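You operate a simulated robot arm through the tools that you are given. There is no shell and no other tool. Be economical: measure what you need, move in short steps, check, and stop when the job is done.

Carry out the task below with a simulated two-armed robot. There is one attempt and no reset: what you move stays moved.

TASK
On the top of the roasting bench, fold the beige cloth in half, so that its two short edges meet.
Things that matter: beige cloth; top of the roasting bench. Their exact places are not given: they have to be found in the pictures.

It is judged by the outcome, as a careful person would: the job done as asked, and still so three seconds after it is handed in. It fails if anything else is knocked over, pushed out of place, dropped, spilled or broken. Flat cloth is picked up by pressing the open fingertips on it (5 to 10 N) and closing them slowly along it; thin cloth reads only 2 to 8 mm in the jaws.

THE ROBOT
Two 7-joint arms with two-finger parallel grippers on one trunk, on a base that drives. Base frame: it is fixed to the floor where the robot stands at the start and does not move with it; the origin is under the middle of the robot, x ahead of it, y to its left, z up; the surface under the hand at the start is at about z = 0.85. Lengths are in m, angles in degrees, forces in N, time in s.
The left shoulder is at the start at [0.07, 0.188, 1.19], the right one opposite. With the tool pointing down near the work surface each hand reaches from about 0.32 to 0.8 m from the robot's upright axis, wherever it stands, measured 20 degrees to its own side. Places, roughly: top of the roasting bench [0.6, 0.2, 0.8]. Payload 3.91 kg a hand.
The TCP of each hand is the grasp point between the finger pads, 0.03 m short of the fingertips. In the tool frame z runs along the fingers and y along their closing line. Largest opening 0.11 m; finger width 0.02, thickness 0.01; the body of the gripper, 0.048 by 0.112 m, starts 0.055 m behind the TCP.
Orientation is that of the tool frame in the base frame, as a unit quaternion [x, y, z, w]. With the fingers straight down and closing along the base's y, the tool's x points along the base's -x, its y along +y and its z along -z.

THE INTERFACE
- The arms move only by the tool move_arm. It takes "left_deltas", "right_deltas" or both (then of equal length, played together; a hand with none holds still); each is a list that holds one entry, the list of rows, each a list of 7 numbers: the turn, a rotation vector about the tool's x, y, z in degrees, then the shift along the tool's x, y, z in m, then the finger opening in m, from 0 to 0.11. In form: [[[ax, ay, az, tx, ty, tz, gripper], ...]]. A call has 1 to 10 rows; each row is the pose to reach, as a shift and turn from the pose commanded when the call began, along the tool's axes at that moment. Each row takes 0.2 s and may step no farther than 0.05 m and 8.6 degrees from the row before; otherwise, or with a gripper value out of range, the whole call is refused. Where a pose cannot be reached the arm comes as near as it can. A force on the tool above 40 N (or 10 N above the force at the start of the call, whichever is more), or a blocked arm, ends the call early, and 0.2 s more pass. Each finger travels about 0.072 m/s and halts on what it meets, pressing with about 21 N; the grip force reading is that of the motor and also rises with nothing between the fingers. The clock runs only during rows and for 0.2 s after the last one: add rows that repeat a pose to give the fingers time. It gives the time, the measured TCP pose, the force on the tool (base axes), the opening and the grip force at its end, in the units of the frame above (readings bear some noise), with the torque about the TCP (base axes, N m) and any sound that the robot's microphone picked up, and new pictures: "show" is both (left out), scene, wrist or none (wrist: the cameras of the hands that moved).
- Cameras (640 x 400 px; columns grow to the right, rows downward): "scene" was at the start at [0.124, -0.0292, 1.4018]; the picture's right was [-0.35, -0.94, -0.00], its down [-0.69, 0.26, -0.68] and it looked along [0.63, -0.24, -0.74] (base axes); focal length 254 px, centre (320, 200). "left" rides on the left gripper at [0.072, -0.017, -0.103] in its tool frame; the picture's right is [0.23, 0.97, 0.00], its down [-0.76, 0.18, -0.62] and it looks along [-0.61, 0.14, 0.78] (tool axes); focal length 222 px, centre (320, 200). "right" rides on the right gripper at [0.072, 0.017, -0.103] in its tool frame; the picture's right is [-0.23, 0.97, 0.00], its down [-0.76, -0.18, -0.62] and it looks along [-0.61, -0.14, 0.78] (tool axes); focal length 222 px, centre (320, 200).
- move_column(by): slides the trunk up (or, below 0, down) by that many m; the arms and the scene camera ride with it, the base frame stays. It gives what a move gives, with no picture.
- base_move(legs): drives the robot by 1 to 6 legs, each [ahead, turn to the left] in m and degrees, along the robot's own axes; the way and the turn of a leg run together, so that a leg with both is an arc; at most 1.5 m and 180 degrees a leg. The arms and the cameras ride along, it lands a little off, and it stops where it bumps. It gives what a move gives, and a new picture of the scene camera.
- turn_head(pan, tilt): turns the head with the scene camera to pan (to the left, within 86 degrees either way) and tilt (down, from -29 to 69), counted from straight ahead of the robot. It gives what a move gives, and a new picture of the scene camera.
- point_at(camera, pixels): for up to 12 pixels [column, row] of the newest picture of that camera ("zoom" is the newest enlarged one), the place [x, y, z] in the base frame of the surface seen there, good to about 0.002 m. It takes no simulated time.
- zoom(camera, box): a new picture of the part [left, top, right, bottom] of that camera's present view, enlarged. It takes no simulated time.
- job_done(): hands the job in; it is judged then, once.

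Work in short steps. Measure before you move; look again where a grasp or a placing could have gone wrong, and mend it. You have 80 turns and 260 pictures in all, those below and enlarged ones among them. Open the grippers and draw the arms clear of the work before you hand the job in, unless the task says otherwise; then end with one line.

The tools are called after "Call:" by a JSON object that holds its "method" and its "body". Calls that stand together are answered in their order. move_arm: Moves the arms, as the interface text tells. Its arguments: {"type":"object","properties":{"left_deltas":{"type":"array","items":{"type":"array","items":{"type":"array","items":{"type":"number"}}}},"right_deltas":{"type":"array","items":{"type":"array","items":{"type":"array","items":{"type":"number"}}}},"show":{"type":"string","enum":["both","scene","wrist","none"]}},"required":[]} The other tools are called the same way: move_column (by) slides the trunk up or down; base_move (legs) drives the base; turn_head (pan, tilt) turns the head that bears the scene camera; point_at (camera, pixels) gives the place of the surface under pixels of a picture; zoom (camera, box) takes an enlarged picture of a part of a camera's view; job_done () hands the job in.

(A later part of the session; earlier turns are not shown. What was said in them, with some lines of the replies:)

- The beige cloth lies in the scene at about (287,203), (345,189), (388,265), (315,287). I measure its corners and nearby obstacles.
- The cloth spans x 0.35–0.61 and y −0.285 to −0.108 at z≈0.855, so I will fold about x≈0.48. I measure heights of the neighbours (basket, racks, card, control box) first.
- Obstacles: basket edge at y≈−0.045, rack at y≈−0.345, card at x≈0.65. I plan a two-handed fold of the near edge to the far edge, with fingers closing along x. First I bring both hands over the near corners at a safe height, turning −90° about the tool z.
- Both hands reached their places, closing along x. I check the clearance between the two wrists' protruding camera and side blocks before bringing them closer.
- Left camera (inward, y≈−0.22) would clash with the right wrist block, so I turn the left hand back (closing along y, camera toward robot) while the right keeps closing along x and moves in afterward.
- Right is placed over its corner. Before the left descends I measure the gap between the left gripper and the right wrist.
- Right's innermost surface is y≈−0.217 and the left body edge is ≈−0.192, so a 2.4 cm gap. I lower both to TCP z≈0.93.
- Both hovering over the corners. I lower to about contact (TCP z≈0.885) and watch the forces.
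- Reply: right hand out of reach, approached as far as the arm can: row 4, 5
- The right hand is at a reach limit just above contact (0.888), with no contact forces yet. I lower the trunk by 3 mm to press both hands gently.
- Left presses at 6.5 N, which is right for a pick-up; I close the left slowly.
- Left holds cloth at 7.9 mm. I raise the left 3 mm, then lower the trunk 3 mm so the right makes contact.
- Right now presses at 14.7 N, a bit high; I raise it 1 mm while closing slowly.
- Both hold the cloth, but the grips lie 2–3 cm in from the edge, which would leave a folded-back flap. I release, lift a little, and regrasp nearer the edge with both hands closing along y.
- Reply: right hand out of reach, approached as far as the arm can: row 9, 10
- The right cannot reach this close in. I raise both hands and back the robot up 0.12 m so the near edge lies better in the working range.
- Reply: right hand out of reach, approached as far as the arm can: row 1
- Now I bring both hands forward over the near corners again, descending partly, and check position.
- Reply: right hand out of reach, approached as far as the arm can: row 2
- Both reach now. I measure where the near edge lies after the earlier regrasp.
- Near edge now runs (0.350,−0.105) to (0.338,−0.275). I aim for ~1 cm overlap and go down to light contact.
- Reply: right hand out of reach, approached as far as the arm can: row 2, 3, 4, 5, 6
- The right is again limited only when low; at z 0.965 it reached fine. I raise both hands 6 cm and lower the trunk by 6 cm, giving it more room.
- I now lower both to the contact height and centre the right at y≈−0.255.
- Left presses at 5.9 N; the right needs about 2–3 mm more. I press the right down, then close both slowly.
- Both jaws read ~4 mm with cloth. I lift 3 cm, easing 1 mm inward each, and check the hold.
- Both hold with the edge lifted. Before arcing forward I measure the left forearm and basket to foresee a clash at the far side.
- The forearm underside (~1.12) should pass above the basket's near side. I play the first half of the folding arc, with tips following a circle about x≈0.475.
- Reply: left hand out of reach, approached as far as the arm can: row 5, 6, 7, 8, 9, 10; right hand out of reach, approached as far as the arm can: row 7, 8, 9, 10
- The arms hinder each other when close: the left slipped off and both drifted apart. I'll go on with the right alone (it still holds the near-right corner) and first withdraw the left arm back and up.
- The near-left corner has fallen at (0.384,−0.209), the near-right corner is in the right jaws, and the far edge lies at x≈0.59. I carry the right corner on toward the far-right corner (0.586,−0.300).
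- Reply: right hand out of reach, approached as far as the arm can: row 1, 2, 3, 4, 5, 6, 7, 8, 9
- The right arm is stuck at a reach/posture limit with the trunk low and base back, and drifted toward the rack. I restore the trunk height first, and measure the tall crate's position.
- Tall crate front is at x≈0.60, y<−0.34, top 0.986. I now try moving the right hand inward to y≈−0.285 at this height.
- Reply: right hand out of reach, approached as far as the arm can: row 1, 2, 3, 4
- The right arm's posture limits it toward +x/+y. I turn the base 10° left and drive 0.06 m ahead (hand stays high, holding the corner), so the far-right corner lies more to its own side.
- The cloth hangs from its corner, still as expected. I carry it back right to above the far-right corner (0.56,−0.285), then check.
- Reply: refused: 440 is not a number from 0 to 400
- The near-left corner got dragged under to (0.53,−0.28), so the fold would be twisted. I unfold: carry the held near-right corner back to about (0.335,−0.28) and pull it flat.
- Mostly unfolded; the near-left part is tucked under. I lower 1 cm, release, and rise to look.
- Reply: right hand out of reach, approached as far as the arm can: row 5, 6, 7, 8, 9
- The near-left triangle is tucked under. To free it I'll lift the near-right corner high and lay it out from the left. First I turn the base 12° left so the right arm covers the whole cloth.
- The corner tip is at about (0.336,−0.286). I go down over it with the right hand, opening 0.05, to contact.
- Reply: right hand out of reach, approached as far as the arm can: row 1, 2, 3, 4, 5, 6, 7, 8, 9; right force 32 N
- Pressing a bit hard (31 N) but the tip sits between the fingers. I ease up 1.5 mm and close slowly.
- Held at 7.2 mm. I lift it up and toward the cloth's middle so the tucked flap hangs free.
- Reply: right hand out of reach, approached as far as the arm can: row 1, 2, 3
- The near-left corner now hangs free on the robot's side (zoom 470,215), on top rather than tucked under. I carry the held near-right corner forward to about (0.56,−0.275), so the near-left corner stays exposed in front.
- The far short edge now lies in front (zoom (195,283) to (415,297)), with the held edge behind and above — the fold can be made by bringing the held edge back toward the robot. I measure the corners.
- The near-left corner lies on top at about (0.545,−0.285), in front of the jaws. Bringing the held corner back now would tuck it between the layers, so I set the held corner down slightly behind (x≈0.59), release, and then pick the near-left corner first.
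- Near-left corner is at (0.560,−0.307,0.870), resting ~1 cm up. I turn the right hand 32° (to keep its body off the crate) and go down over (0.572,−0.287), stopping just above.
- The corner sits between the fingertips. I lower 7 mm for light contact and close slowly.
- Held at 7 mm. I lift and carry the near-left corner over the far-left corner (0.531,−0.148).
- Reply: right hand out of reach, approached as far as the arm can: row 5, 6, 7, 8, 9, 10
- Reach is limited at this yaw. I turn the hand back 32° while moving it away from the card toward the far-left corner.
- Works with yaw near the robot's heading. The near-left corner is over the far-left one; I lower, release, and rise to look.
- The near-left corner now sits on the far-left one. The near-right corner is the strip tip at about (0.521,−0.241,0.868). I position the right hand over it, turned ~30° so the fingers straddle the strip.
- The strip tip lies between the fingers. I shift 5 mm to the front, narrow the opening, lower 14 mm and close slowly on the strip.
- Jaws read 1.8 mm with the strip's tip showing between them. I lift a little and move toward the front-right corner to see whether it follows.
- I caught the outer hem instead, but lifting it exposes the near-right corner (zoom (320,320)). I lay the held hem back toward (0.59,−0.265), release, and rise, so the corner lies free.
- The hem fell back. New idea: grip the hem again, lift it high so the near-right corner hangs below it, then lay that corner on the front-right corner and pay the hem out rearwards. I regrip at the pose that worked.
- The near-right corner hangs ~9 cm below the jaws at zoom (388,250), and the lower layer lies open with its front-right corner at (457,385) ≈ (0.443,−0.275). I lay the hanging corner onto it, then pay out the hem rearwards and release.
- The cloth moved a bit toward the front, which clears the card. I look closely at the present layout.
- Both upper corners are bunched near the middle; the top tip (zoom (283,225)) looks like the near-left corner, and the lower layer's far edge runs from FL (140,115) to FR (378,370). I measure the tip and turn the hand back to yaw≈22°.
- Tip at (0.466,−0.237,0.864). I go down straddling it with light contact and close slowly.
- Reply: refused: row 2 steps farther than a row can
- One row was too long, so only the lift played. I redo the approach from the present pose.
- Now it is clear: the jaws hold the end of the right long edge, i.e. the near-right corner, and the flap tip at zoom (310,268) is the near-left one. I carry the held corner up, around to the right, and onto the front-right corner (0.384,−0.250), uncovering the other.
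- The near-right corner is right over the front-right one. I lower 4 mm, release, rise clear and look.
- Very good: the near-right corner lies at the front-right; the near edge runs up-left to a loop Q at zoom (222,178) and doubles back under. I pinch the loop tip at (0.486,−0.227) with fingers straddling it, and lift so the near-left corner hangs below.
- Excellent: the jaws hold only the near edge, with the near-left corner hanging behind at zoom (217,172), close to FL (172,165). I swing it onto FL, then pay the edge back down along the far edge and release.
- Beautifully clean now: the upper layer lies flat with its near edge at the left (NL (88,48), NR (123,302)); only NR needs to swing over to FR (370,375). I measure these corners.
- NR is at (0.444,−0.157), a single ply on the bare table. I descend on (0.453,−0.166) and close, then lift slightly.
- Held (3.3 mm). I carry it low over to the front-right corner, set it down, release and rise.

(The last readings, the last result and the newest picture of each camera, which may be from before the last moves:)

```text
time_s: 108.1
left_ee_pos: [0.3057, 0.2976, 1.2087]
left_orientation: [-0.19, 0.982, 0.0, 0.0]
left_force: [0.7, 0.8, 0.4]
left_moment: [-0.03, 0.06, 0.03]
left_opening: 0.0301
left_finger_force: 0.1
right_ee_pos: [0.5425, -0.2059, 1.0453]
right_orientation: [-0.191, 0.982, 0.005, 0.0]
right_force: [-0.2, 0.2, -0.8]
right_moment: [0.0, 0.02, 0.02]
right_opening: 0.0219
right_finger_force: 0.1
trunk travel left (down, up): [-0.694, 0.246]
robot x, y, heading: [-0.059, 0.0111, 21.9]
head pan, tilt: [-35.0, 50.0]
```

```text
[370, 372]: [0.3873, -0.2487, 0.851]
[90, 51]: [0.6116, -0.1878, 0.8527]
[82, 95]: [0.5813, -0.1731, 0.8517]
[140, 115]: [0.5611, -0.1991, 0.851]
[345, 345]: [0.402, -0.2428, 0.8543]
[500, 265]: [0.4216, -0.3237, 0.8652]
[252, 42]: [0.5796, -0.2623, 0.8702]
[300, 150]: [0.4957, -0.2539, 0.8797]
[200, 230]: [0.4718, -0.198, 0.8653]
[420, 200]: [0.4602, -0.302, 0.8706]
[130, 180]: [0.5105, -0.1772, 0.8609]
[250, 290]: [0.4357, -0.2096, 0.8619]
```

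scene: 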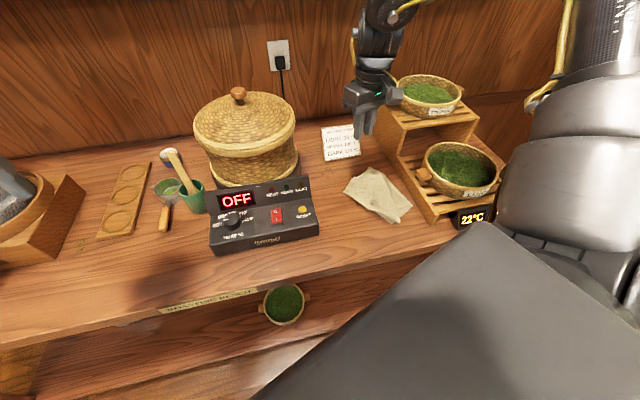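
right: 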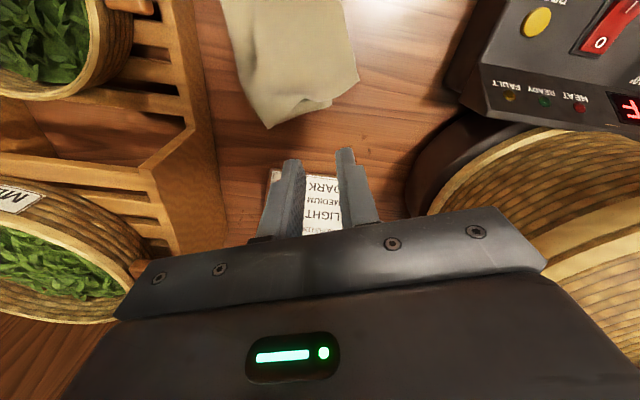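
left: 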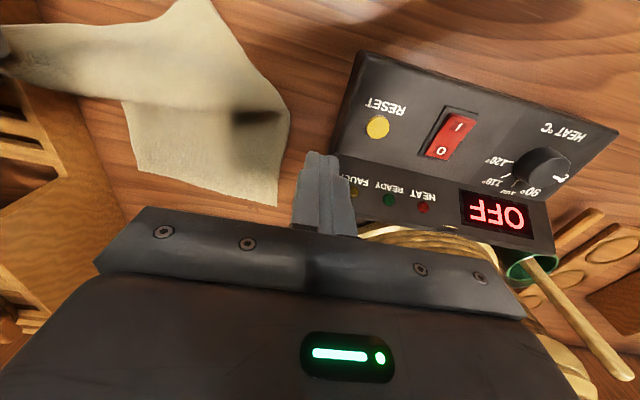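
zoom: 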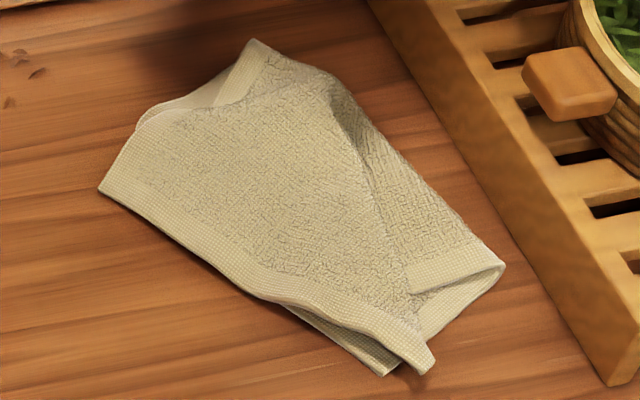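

Nearly folded: NR is ~2 cm from FR; NL at zoom (102,190) needs to move ~4.5 cm to FL (137,125). I pinch NL (single ply on the table, (0.513,−0.163)) and lift slightly.

Call:
{"method": "move_arm", "body": {"right_deltas": [[[0, 0, -8, 0.006, 0.01, 0.02, 0.024], [0, 0, -16, 0.012, 0.02, 0.045, 0.024], [0, 0, -24, 0.0185, 0.0355, 0.07, 0.024], [0, 0, -30, 0.0185, 0.0355, 0.11, 0.024], [0, 0, -30, 0.0185, 0.0355, 0.14, 0.024], [0, 0, -30, 0.0185, 0.0355, 0.155, 0.024], [0, 0, -30, 0.0185, 0.0355, 0.16, 0.024], [0, 0, -30, 0.0185, 0.0355, 0.16, 0.017], [0, 0, -30, 0.0185, 0.0355, 0.16, 0.01], [0, 0, -30, 0.0185, 0.0355, 0.16, 0.003]]], "show": "none"}}

Call:
{"method": "move_arm", "body": {"right_deltas": [[[0, 0, 0, 0, 0, 0, 0], [0, 0, 0, 0, 0, 0, 0], [0, 0, 0, 0, 0, -0.012, 0], [0, 0, 0, 0, -0.003, -0.025, 0]]]}}

Call:
{"method": "zoom", "body": {"camera": "scene", "box": [335, 150, 419, 228]}}

Call:
{"method": "zoom", "body": {"camera": "right", "box": [170, 20, 420, 220]}}

```text
time_s: 110.3
left_ee_pos: [0.3019, 0.2969, 1.2123]
left_orientation: [-0.191, 0.982, 0.001, 0.001]
left_force: [0.0, 0.1, 0.1]
left_moment: [0.0, 0.0, -0.03]
left_opening: 0.0299
left_finger_force: 0.1
right_ee_pos: [0.5138, -0.1798, 0.8875]
right_orientation: [-0.438, 0.899, 0.004, 0.003]
right_force: [0.3, 0.6, 4.6]
right_moment: [-0.01, -0.03, 0.04]
right_opening: 0.0026
right_finger_force: 0.1
trunk travel left (down, up): [-0.694, 0.246]
robot x, y, heading: [-0.0549, 0.0102, 21.9]
head pan, tilt: [-35.0, 50.0]
```

```text
time_s: 111.3
left_ee_pos: [0.3028, 0.2974, 1.2116]
left_orientation: [-0.189, 0.982, 0.0, 0.002]
left_force: [0.0, -0.8, 0.7]
left_moment: [-0.02, 0.01, -0.01]
left_opening: 0.0299
left_finger_force: 0.0
right_ee_pos: [0.5164, -0.1817, 0.9121]
right_orientation: [-0.439, 0.899, 0.005, 0.002]
right_force: [-0.6, 0.1, 0.9]
right_moment: [-0.02, 0.0, 0.0]
right_opening: 0.0
right_finger_force: 20.9
trunk travel left (down, up): [-0.694, 0.246]
robot x, y, heading: [-0.0607, 0.012, 22.2]
head pan, tilt: [-35.0, 50.0]
```

scene: 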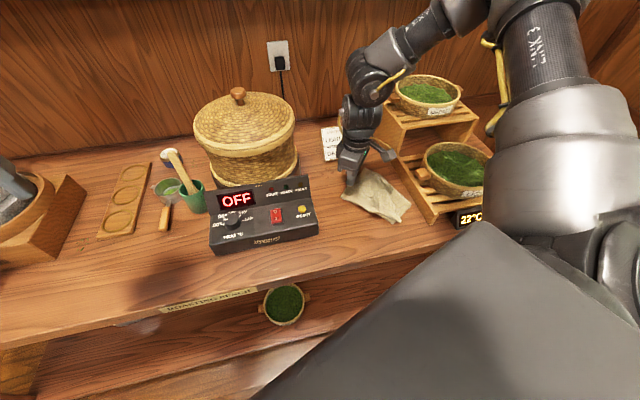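
right: 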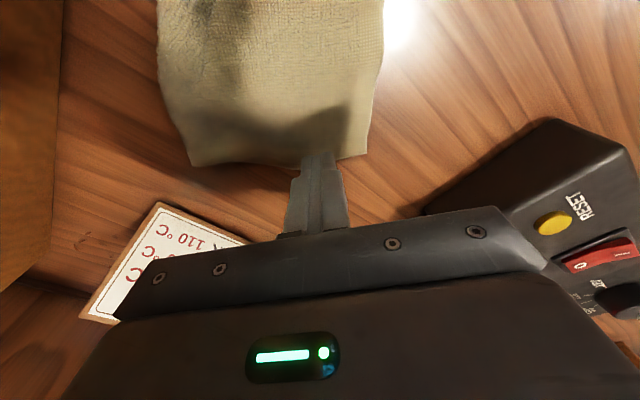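

```text
5.13 times, centred on (377, 189) of scene
```

zoom: 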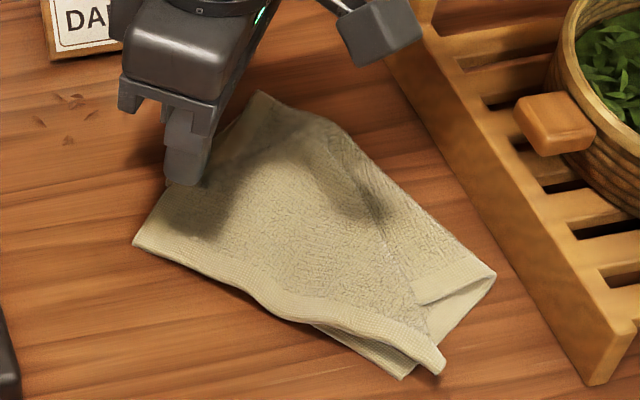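

```text
2.00 times, centred on (295, 120) of right
```

zoom: 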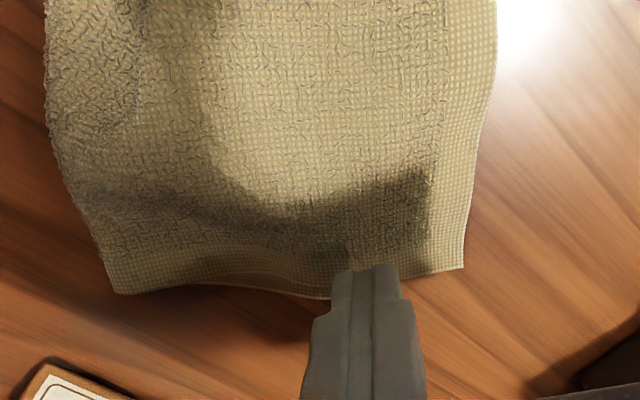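

Missed it — the jaws closed empty; the corner lies at zoom (135,240), to the front-left. I measure it and FL.

Call:
{"method": "point_at", "body": {"camera": "zoom", "pixels": [[460, 265], [440, 250], [420, 262], [118, 290], [330, 295], [400, 225]]}}

Call:
{"method": "point_at", "body": {"camera": "scene", "pixels": [[362, 197], [364, 196], [363, 194]]}}

```text
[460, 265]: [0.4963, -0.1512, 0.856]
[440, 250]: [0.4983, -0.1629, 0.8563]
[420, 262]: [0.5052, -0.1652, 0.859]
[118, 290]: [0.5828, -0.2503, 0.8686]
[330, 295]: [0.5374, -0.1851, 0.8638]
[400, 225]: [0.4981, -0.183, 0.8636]
```

```text
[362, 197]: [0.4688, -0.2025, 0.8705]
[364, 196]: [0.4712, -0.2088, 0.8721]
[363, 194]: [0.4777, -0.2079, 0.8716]
```

NL is at (0.496,−0.151). I regrip at (0.503,−0.166), press onto the table, close slowly, then lift a little.

Call:
{"method": "move_arm", "body": {"right_deltas": [[[0, 0, 0, 0, 0, -0.015, 0.01], [0, 0, 0, -0.004, 0.01, -0.015, 0.026], [0, 0, 0, -0.0041, 0.0203, 0.0, 0.026], [0, 0, 0, -0.0041, 0.0203, 0.02, 0.026], [0, 0, 0, -0.0041, 0.0203, 0.028, 0.026], [0, 0, 0, -0.0041, 0.0203, 0.0285, 0.026], [0, 0, 0, -0.0041, 0.0203, 0.0285, 0.021], [0, 0, 0, -0.0041, 0.0203, 0.0285, 0.016], [0, 0, 0, -0.0041, 0.0203, 0.0285, 0.011], [0, 0, 0, -0.0041, 0.0203, 0.0285, 0.006]]], "show": "none"}}

Call:
{"method": "move_arm", "body": {"right_deltas": [[[0, 0, 0, 0, 0, 0, 0], [0, 0, 0, 0, 0, 0, 0], [0, 0, 0, 0, 0, -0.012, 0], [0, 0, 0, 0, -0.003, -0.025, 0]]], "show": "wrist"}}

```text
time_s: 113.5
left_ee_pos: [0.3022, 0.2966, 1.2115]
left_orientation: [-0.19, 0.982, 0.0, 0.002]
left_force: [-0.2, 0.2, 0.3]
left_moment: [-0.03, -0.03, 0.05]
left_opening: 0.0301
left_finger_force: 0.1
right_ee_pos: [0.5027, -0.1654, 0.8824]
right_orientation: [-0.439, 0.898, 0.003, 0.004]
right_force: [0.1, 1.0, 10.9]
right_moment: [-0.07, -0.03, 0.01]
right_opening: 0.0063
right_finger_force: 0.5
trunk travel left (down, up): [-0.694, 0.246]
robot x, y, heading: [-0.0599, 0.0114, 22.0]
head pan, tilt: [-35.0, 50.0]
```

```text
time_s: 114.5
left_ee_pos: [0.3025, 0.2965, 1.2114]
left_orientation: [-0.19, 0.982, 0.0, 0.002]
left_force: [0.4, 0.1, 0.0]
left_moment: [-0.03, -0.03, 0.0]
left_opening: 0.0299
left_finger_force: 0.0
right_ee_pos: [0.5039, -0.1668, 0.9084]
right_orientation: [-0.438, 0.899, 0.004, 0.002]
right_force: [-0.2, 0.1, 0.3]
right_moment: [-0.01, -0.04, 0.03]
right_opening: 0.0038
right_finger_force: 21.5
trunk travel left (down, up): [-0.694, 0.246]
robot x, y, heading: [-0.0589, 0.0099, 22.0]
head pan, tilt: [-35.0, 50.0]
```

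right: 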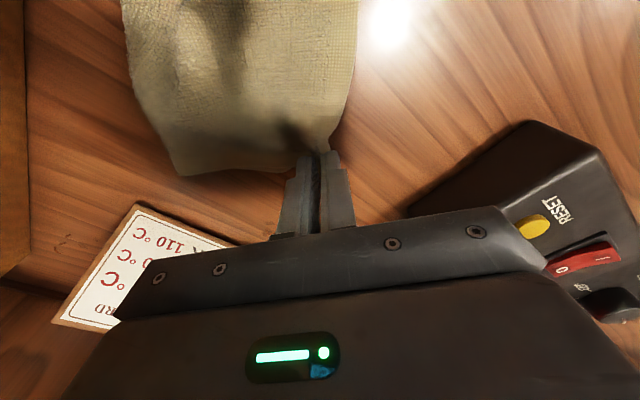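

Held at 3.8 mm. I carry NL over to FL (shift +0.055, −0.038), set it down, release and rise.

Call:
{"method": "move_arm", "body": {"right_deltas": [[[0, 0, 0, -0.001, -0.012, -0.015, 0], [0, 0, 0, -0.002, -0.028, -0.022, 0], [0, 0, 0, -0.003, -0.045, -0.02, 0], [0, 0, 0, -0.004, -0.06, -0.01, 0], [0, 0, 0, -0.004, -0.0667, 0.005, 0], [0, 0, 0, -0.004, -0.0667, 0.015, 0.0], [0, 0, 0, -0.004, -0.0667, 0.015, 0.012], [0, 0, 0, -0.004, -0.0667, 0.01, 0.024], [0, 0, 0, -0.004, -0.0667, -0.03, 0.024], [0, 0, 0, -0.004, -0.0667, -0.075, 0.024]]], "show": "none"}}

Call:
{"method": "move_arm", "body": {"right_deltas": [[[0, 0, 8, 0, 0, -0.02, 0.024], [0, 0, 16, 0, -0.02, -0.05, 0.024], [0, 0, 24, 0, -0.04, -0.07, 0.024], [0, 0, 30, 0, -0.05, -0.07, 0.024]]], "show": "scene"}}

Call:
{"method": "zoom", "body": {"camera": "scene", "box": [343, 160, 419, 228]}}

Call:
{"method": "point_at", "body": {"camera": "zoom", "pixels": [[385, 370], [425, 365], [135, 130], [120, 150], [250, 45], [500, 265], [150, 170], [220, 230], [300, 300], [400, 330], [360, 340], [180, 180]]}}

```text
time_s: 116.7
left_ee_pos: [0.3028, 0.2978, 1.2122]
left_orientation: [-0.189, 0.982, -0.001, 0.003]
left_force: [-1.0, -0.4, 0.5]
left_moment: [-0.02, -0.02, -0.01]
left_opening: 0.0301
left_finger_force: 0.0
right_ee_pos: [0.5584, -0.2042, 0.9829]
right_orientation: [-0.439, 0.899, 0.003, 0.003]
right_force: [0.9, -0.7, -0.6]
right_moment: [0.0, 0.02, 0.01]
right_opening: 0.0238
right_finger_force: 0.1
trunk travel left (down, up): [-0.694, 0.246]
robot x, y, heading: [-0.0586, 0.0052, 21.9]
head pan, tilt: [-35.0, 50.0]
```

```text
time_s: 117.7
left_ee_pos: [0.3039, 0.2961, 1.2114]
left_orientation: [-0.19, 0.982, 0.0, 0.002]
left_force: [-0.4, -0.7, -0.4]
left_moment: [0.01, -0.01, 0.02]
left_opening: 0.03
left_finger_force: 0.1
right_ee_pos: [0.5977, -0.2355, 1.0509]
right_orientation: [-0.191, 0.982, 0.004, 0.002]
right_force: [0.1, -0.4, 0.3]
right_moment: [0.02, -0.01, -0.01]
right_opening: 0.024
right_finger_force: 0.0
trunk travel left (down, up): [-0.694, 0.246]
robot x, y, heading: [-0.0562, 0.0124, 21.5]
head pan, tilt: [-35.0, 50.0]
```

scene: 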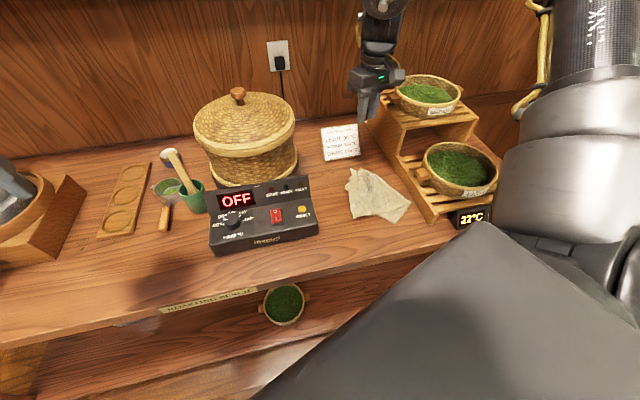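

```text
5.88 times, centred on (381, 194) of scene
```

zoom: 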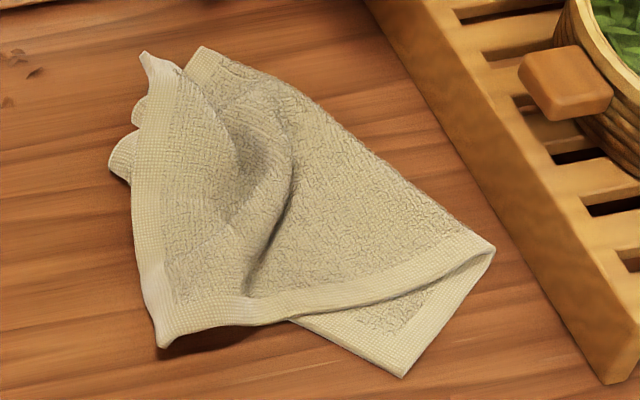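

```text
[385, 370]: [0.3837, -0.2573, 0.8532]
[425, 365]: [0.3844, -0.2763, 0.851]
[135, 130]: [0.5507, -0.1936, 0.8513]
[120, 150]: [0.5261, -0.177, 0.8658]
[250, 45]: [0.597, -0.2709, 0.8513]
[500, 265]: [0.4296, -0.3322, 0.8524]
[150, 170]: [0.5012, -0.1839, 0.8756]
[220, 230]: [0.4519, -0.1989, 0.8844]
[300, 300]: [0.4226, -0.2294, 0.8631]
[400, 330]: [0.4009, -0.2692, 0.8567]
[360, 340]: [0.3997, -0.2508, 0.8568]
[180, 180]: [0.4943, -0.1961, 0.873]
```

Moving NL shifted NR off again: the upper layer is simply longer on its side of the crease, so the lower layer must be pulled out. FR (0.383,−0.26) is exposed as a single ply; I pinch it and draw it left in front of the upper edge to meet NR (≈0.42,−0.165).

Call:
{"method": "move_arm", "body": {"right_deltas": [[[0, 0, 0, 0.045, 0.011, 0.005, 0.028], [0, 0, 0, 0.09, 0.022, 0.01, 0.028], [0, 0, 0, 0.134, 0.033, 0.02, 0.028], [0, 0, 0, 0.175, 0.043, 0.04, 0.028], [0, 0, 0, 0.2009, 0.0495, 0.07, 0.028], [0, 0, 0, 0.2009, 0.0495, 0.11, 0.028], [0, 0, 0, 0.2009, 0.0495, 0.145, 0.028], [0, 0, 0, 0.2009, 0.0495, 0.162, 0.028], [0, 0, 0, 0.2009, 0.0495, 0.168, 0.028], [0, 0, 0, 0.2009, 0.0495, 0.168, 0.022]]], "show": "none"}}

Call:
{"method": "move_arm", "body": {"right_deltas": [[[0, 0, 0, 0, 0, 0, 0.016], [0, 0, 0, 0, 0, 0, 0.01], [0, 0, 0, 0, 0, 0, 0.003], [0, 0, 0, 0, 0, 0, 0], [0, 0, 0, 0.001, 0.005, -0.008, 0], [0, 0, 0, -0.004, 0.025, -0.01, 0], [0, 0, 0, -0.0095, 0.0502, -0.01, 0], [0, 0, 0, -0.025, 0.067, -0.01, 0], [0, 0, 0, -0.0467, 0.0836, -0.008, 0], [0, 0, 0, -0.0467, 0.0836, -0.004, 0]]], "show": "scene"}}

Call:
{"method": "move_arm", "body": {"right_deltas": [[[0, 0, 0, 0, 0, 0.0, 0.012], [0, 0, 0, 0, 0, 0, 0.022], [0, 0, 0, 0, 0, -0.04, 0.022], [0, 0, 0, 0, 0, -0.085, 0.022], [0, 0, 0, -0.04, 0, -0.11, 0.022], [0, 0, 0, -0.085, 0, -0.12, 0.022], [0, 0, 0, -0.13, 0, -0.125, 0.022], [0, 0, 0, -0.17, -0.02, -0.13, 0.022]]], "show": "scene"}}

Call:
{"method": "zoom", "body": {"camera": "scene", "box": [338, 155, 422, 230]}}

Call:
{"method": "point_at", "body": {"camera": "zoom", "pixels": [[385, 340], [160, 330], [140, 310], [135, 130], [120, 150], [150, 60], [200, 60], [460, 250], [200, 330], [250, 330], [300, 330], [170, 300]]}}

```text
time_s: 119.9
left_ee_pos: [0.3025, 0.2964, 1.2126]
left_orientation: [-0.191, 0.982, 0.0, 0.001]
left_force: [-0.2, -1.6, 0.2]
left_moment: [-0.01, 0.02, -0.03]
left_opening: 0.0297
left_finger_force: 0.1
right_ee_pos: [0.3945, -0.2646, 0.8835]
right_orientation: [-0.192, 0.981, 0.004, 0.002]
right_force: [-0.4, -0.3, 2.5]
right_moment: [-0.03, 0.0, 0.0]
right_opening: 0.022
right_finger_force: 0.1
trunk travel left (down, up): [-0.694, 0.246]
robot x, y, heading: [-0.0621, 0.0084, 22.1]
head pan, tilt: [-35.0, 50.0]
```

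```text
time_s: 122.1
left_ee_pos: [0.3044, 0.2966, 1.2118]
left_orientation: [-0.19, 0.982, 0.001, 0.002]
left_force: [0.1, -0.5, 0.0]
left_moment: [0.01, -0.01, -0.02]
left_opening: 0.0298
left_finger_force: 0.1
right_ee_pos: [0.407, -0.1701, 0.888]
right_orientation: [-0.191, 0.982, 0.005, 0.001]
right_force: [-0.4, -0.2, -1.1]
right_moment: [-0.01, -0.01, 0.01]
right_opening: 0.0038
right_finger_force: 20.7
trunk travel left (down, up): [-0.694, 0.246]
robot x, y, heading: [-0.063, 0.0113, 21.7]
head pan, tilt: [-35.0, 50.0]
```

scene: 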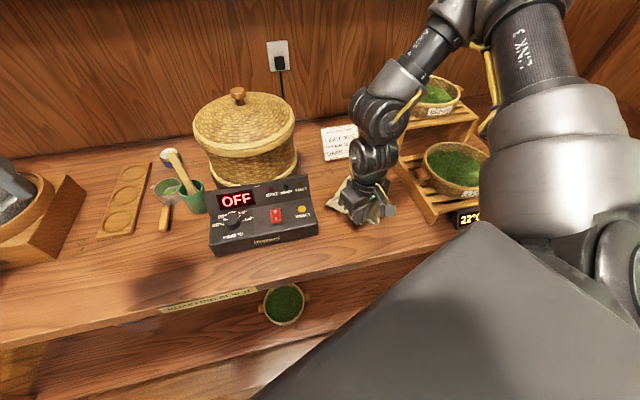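

```text
time_s: 123.9
left_ee_pos: [0.3057, 0.2958, 1.2116]
left_orientation: [-0.189, 0.982, 0.0, 0.001]
left_force: [0.1, -0.6, -0.6]
left_moment: [-0.02, 0.02, 0.0]
left_opening: 0.0301
left_finger_force: 0.1
right_ee_pos: [0.5736, -0.1249, 1.0191]
right_orientation: [-0.192, 0.981, 0.004, 0.0]
right_force: [-0.2, -0.4, -0.2]
right_moment: [-0.02, 0.06, 0.03]
right_opening: 0.0217
right_finger_force: 0.0
trunk travel left (down, up): [-0.694, 0.246]
robot x, y, heading: [-0.0599, 0.0095, 22.0]
head pan, tilt: [-35.0, 50.0]
```

scene: 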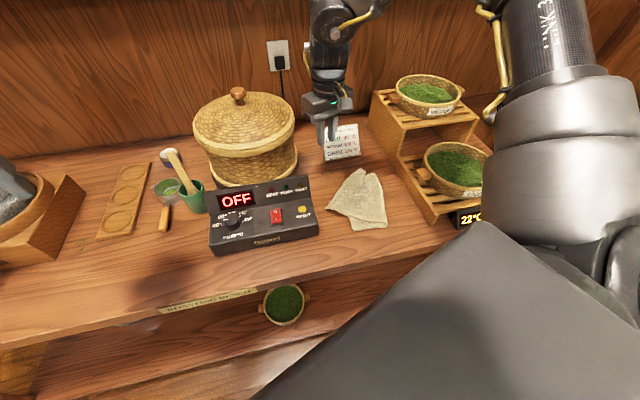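

```text
5.33 times, centred on (380, 192) of scene
```

zoom: 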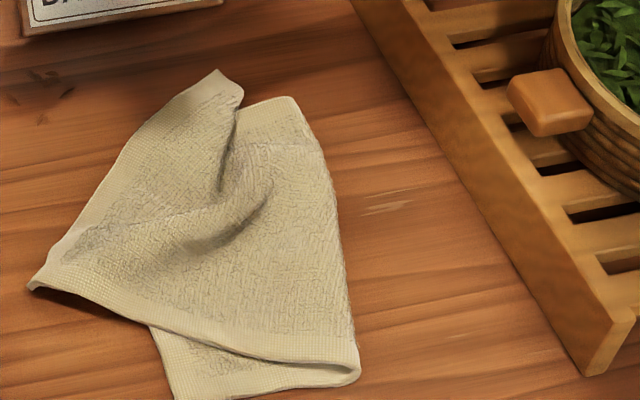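

```text
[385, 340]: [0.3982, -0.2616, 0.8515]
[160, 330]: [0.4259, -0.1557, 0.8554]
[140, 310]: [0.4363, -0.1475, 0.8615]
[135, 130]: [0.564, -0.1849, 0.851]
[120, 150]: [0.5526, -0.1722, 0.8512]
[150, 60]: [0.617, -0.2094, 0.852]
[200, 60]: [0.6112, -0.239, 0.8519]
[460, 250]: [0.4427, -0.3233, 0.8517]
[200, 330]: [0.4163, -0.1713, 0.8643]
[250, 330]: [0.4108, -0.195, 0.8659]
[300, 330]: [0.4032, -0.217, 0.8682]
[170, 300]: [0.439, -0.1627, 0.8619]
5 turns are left
```

The cloth is now clear of the rack, so the upper layer has room. NR is at zoom (32,286) ≈ (0.454,−0.10) and FR at (175,400) ≈ (0.393,−0.158). With few turns left I pinch NR, carry it onto FR, release, rise and look.

Call:
{"method": "move_arm", "body": {"right_deltas": [[[0, 0, -8, 0.035, 0.018, 0.01, 0.026], [0, 0, -16, 0.07, 0.037, 0.02, 0.026], [0, 0, -24, 0.1058, 0.0557, 0.03, 0.026], [0, 0, -30, 0.1058, 0.0557, 0.07, 0.026], [0, 0, -30, 0.1058, 0.0557, 0.105, 0.026], [0, 0, -30, 0.1058, 0.0557, 0.125, 0.026], [0, 0, -30, 0.1058, 0.0557, 0.134, 0.026], [0, 0, -30, 0.1058, 0.0557, 0.1365, 0.026], [0, 0, -30, 0.1058, 0.0557, 0.1365, 0.02], [0, 0, -30, 0.1058, 0.0557, 0.1365, 0.013]]], "show": "none"}}

Call:
{"method": "move_arm", "body": {"right_deltas": [[[0, 0, 0, 0, 0, 0, 0.006], [0, 0, 0, 0, 0, 0, 0], [0, 0, 0, 0, 0, 0, 0], [0, 0, 0, 0, 0, -0.02, 0], [0, 0, 0, 0.03, 0.003, -0.03, 0], [0, 0, 0, 0.058, 0.007, -0.03, 0], [0, 0, 0, 0.0857, 0.0105, -0.018, 0], [0, 0, 0, 0.0857, 0.0105, -0.003, 0]]], "show": "none"}}

Call:
{"method": "move_arm", "body": {"right_deltas": [[[0, 0, 0, 0, 0, 0.0, 0.012], [0, 0, 0, 0, 0, 0, 0.024], [0, 0, 0, 0, 0, -0.04, 0.024], [0, 0, 0, 0, 0, -0.085, 0.024], [0, 0, 8, -0.02, -0.03, -0.11, 0.024], [0, 0, 16, -0.04, -0.065, -0.12, 0.024], [0, 0, 24, -0.06, -0.1, -0.125, 0.024], [0, 0, 30, -0.08, -0.135, -0.13, 0.024]]], "show": "scene"}}

Call:
{"method": "zoom", "body": {"camera": "scene", "box": [323, 160, 413, 240]}}

Call:
{"method": "point_at", "body": {"camera": "zoom", "pixels": [[40, 240], [100, 200], [100, 280], [150, 350], [200, 370], [250, 370], [300, 350], [130, 110], [200, 60], [250, 100], [300, 200], [60, 150]]}}

```text
time_s: 126.1
left_ee_pos: [0.3025, 0.2977, 1.2121]
left_orientation: [-0.191, 0.982, 0.001, 0.001]
left_force: [0.6, 1.5, 0.4]
left_moment: [0.0, 0.01, 0.0]
left_opening: 0.03
left_finger_force: 0.1
right_ee_pos: [0.4513, -0.1137, 0.883]
right_orientation: [-0.439, 0.899, 0.004, 0.004]
right_force: [-0.3, 0.8, 7.2]
right_moment: [0.0, -0.06, 0.02]
right_opening: 0.0129
right_finger_force: 0.0
trunk travel left (down, up): [-0.694, 0.246]
robot x, y, heading: [-0.0574, 0.0123, 22.0]
head pan, tilt: [-35.0, 50.0]
```

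```text
time_s: 128.0
left_ee_pos: [0.299, 0.2971, 1.2135]
left_orientation: [-0.191, 0.982, 0.0, 0.003]
left_force: [0.5, -0.9, 0.9]
left_moment: [-0.01, 0.01, 0.01]
left_opening: 0.03
left_finger_force: 0.0
right_ee_pos: [0.391, -0.1758, 0.8883]
right_orientation: [-0.44, 0.898, 0.001, 0.006]
right_force: [0.6, -5.8, 24.2]
right_moment: [-0.26, -0.11, -0.01]
right_opening: 0.0038
right_finger_force: 20.2
trunk travel left (down, up): [-0.694, 0.246]
robot x, y, heading: [-0.0573, 0.0073, 21.9]
head pan, tilt: [-35.0, 50.0]
stopped in row 8 (right hand): the force on the tool passed its limit at 49 N (the readings are from after the stop); the commanded pose is now the measured one
```

```text
time_s: 129.8
left_ee_pos: [0.3036, 0.2967, 1.2109]
left_orientation: [-0.19, 0.982, 0.0, 0.0]
left_force: [-0.2, 0.3, -0.4]
left_moment: [0.0, 0.02, -0.03]
left_opening: 0.0299
left_finger_force: 0.0
right_ee_pos: [0.5481, -0.1974, 1.0174]
right_orientation: [-0.19, 0.982, 0.004, 0.003]
right_force: [-0.6, 0.0, -0.4]
right_moment: [-0.01, 0.05, -0.02]
right_opening: 0.0239
right_finger_force: 0.1
trunk travel left (down, up): [-0.694, 0.246]
robot x, y, heading: [-0.0607, 0.0049, 22.2]
head pan, tilt: [-35.0, 50.0]
```

scene: 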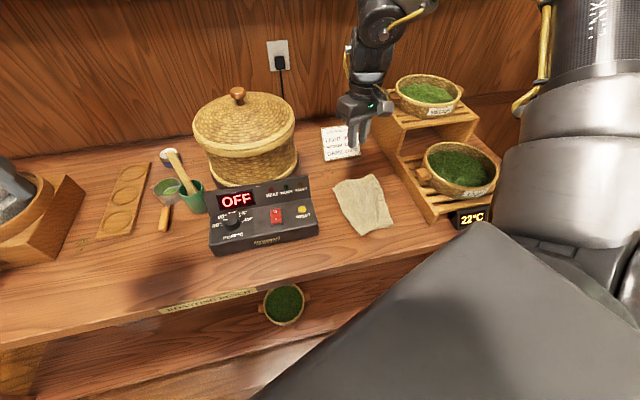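

```text
5.00 times, centred on (368, 200) of scene
```

zoom: 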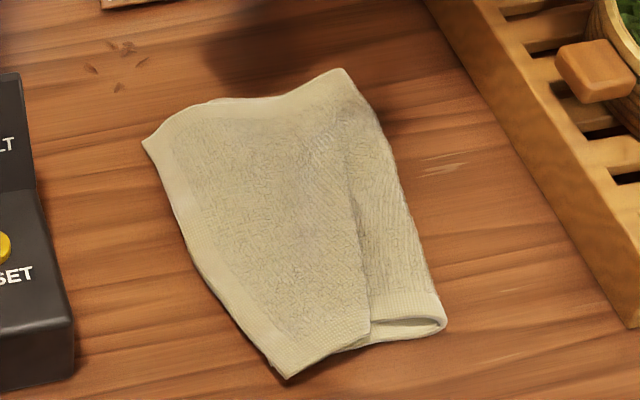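

```text
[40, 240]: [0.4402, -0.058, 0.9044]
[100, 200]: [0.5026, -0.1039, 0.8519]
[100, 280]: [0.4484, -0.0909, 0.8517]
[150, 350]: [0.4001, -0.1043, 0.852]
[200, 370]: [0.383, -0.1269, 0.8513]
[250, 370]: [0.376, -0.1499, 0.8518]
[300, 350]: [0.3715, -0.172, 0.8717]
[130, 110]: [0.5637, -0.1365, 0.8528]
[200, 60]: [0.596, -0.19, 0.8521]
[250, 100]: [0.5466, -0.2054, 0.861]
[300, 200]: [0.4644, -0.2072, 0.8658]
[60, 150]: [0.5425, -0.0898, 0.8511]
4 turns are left
```

The cloth now looks neatly folded, with the upper short edge along zoom (143,142)–(285,378). I withdraw the right arm upward and back, and look closely at the edge for any sign of the lower one.

Call:
{"method": "zoom", "body": {"camera": "right", "box": [180, 0, 460, 180]}}

Call:
{"method": "move_arm", "body": {"right_deltas": [[[0, 0, 0, 0, 0, -0.04, 0.024], [0, 0, 0, 0, -0.02, -0.08, 0.024], [0, 0, 0, 0.02, -0.05, -0.1, 0.024], [0, 0, 0, 0.05, -0.08, -0.11, 0.024], [0, 0, 0, 0.08, -0.11, -0.12, 0.024], [0, 0, 0, 0.1, -0.14, -0.13, 0.024]]], "show": "both"}}

Call:
{"method": "zoom", "body": {"camera": "scene", "box": [330, 168, 400, 240]}}

```text
2.22 times, centred on (320, 90) of right
```

zoom: 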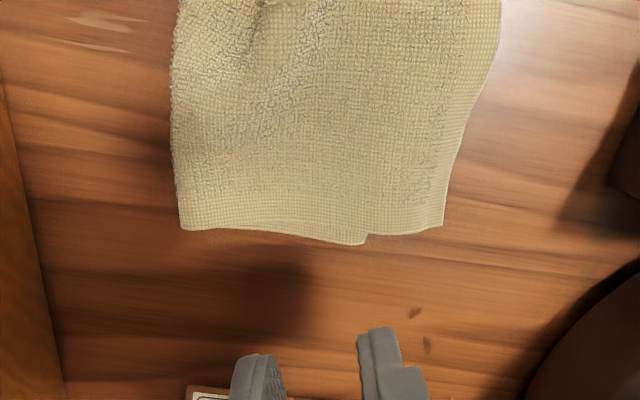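

```text
time_s: 131.2
left_ee_pos: [0.3038, 0.2953, 1.2119]
left_orientation: [-0.19, 0.982, 0.0, 0.002]
left_force: [0.8, -0.3, 0.3]
left_moment: [0.01, 0.02, -0.01]
left_opening: 0.03
left_finger_force: 0.0
right_ee_pos: [0.5049, -0.3661, 1.1464]
right_orientation: [-0.191, 0.982, 0.005, 0.004]
right_force: [-0.6, -0.1, -0.6]
right_moment: [0.02, 0.01, -0.01]
right_opening: 0.0239
right_finger_force: 0.2
trunk travel left (down, up): [-0.694, 0.246]
robot x, y, heading: [-0.0573, 0.0103, 22.2]
head pan, tilt: [-35.0, 50.0]
```

scene: 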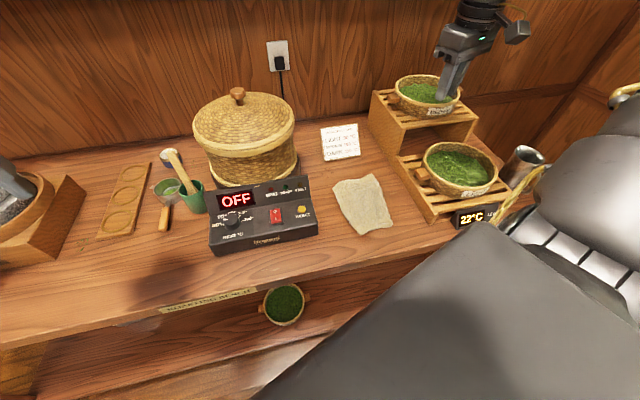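
right: 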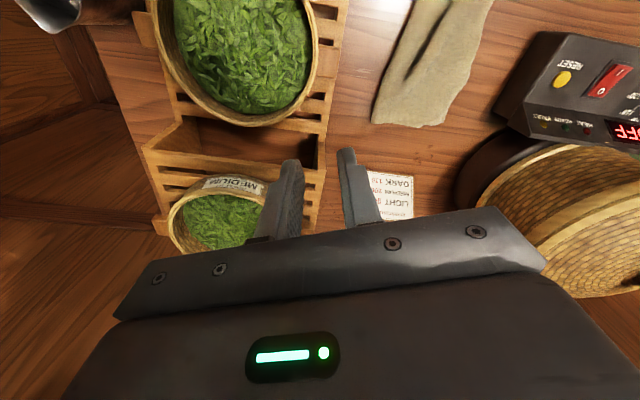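

```text
5.56 times, centred on (365, 204) of scene
3 turns are left
```

zoom: 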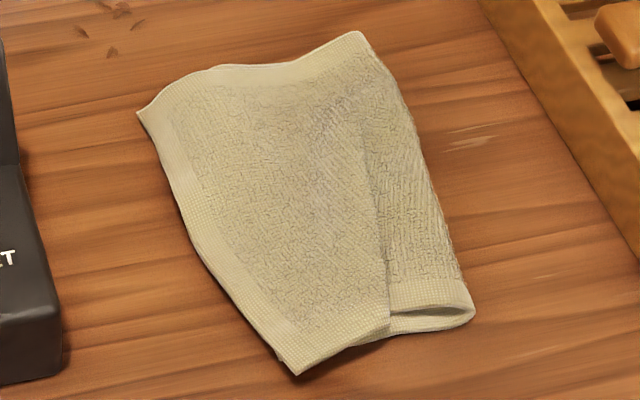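

The cloth lies folded in half on the bench with its short edges together, nothing else is disturbed, and both grippers are open and clear. I hand in.

Call:
{"method": "job_done", "body": {}}

```text
The job is handed in.
```

The beige cloth is folded in half on the top of the roasting bench and handed in. At the far-left corner the two short edges look about 3 cm apart. I couldn't see the rest of the lower edge under the upper layer. A small pleat remains near the crease, and the cloth ended up slightly turned from where it started.
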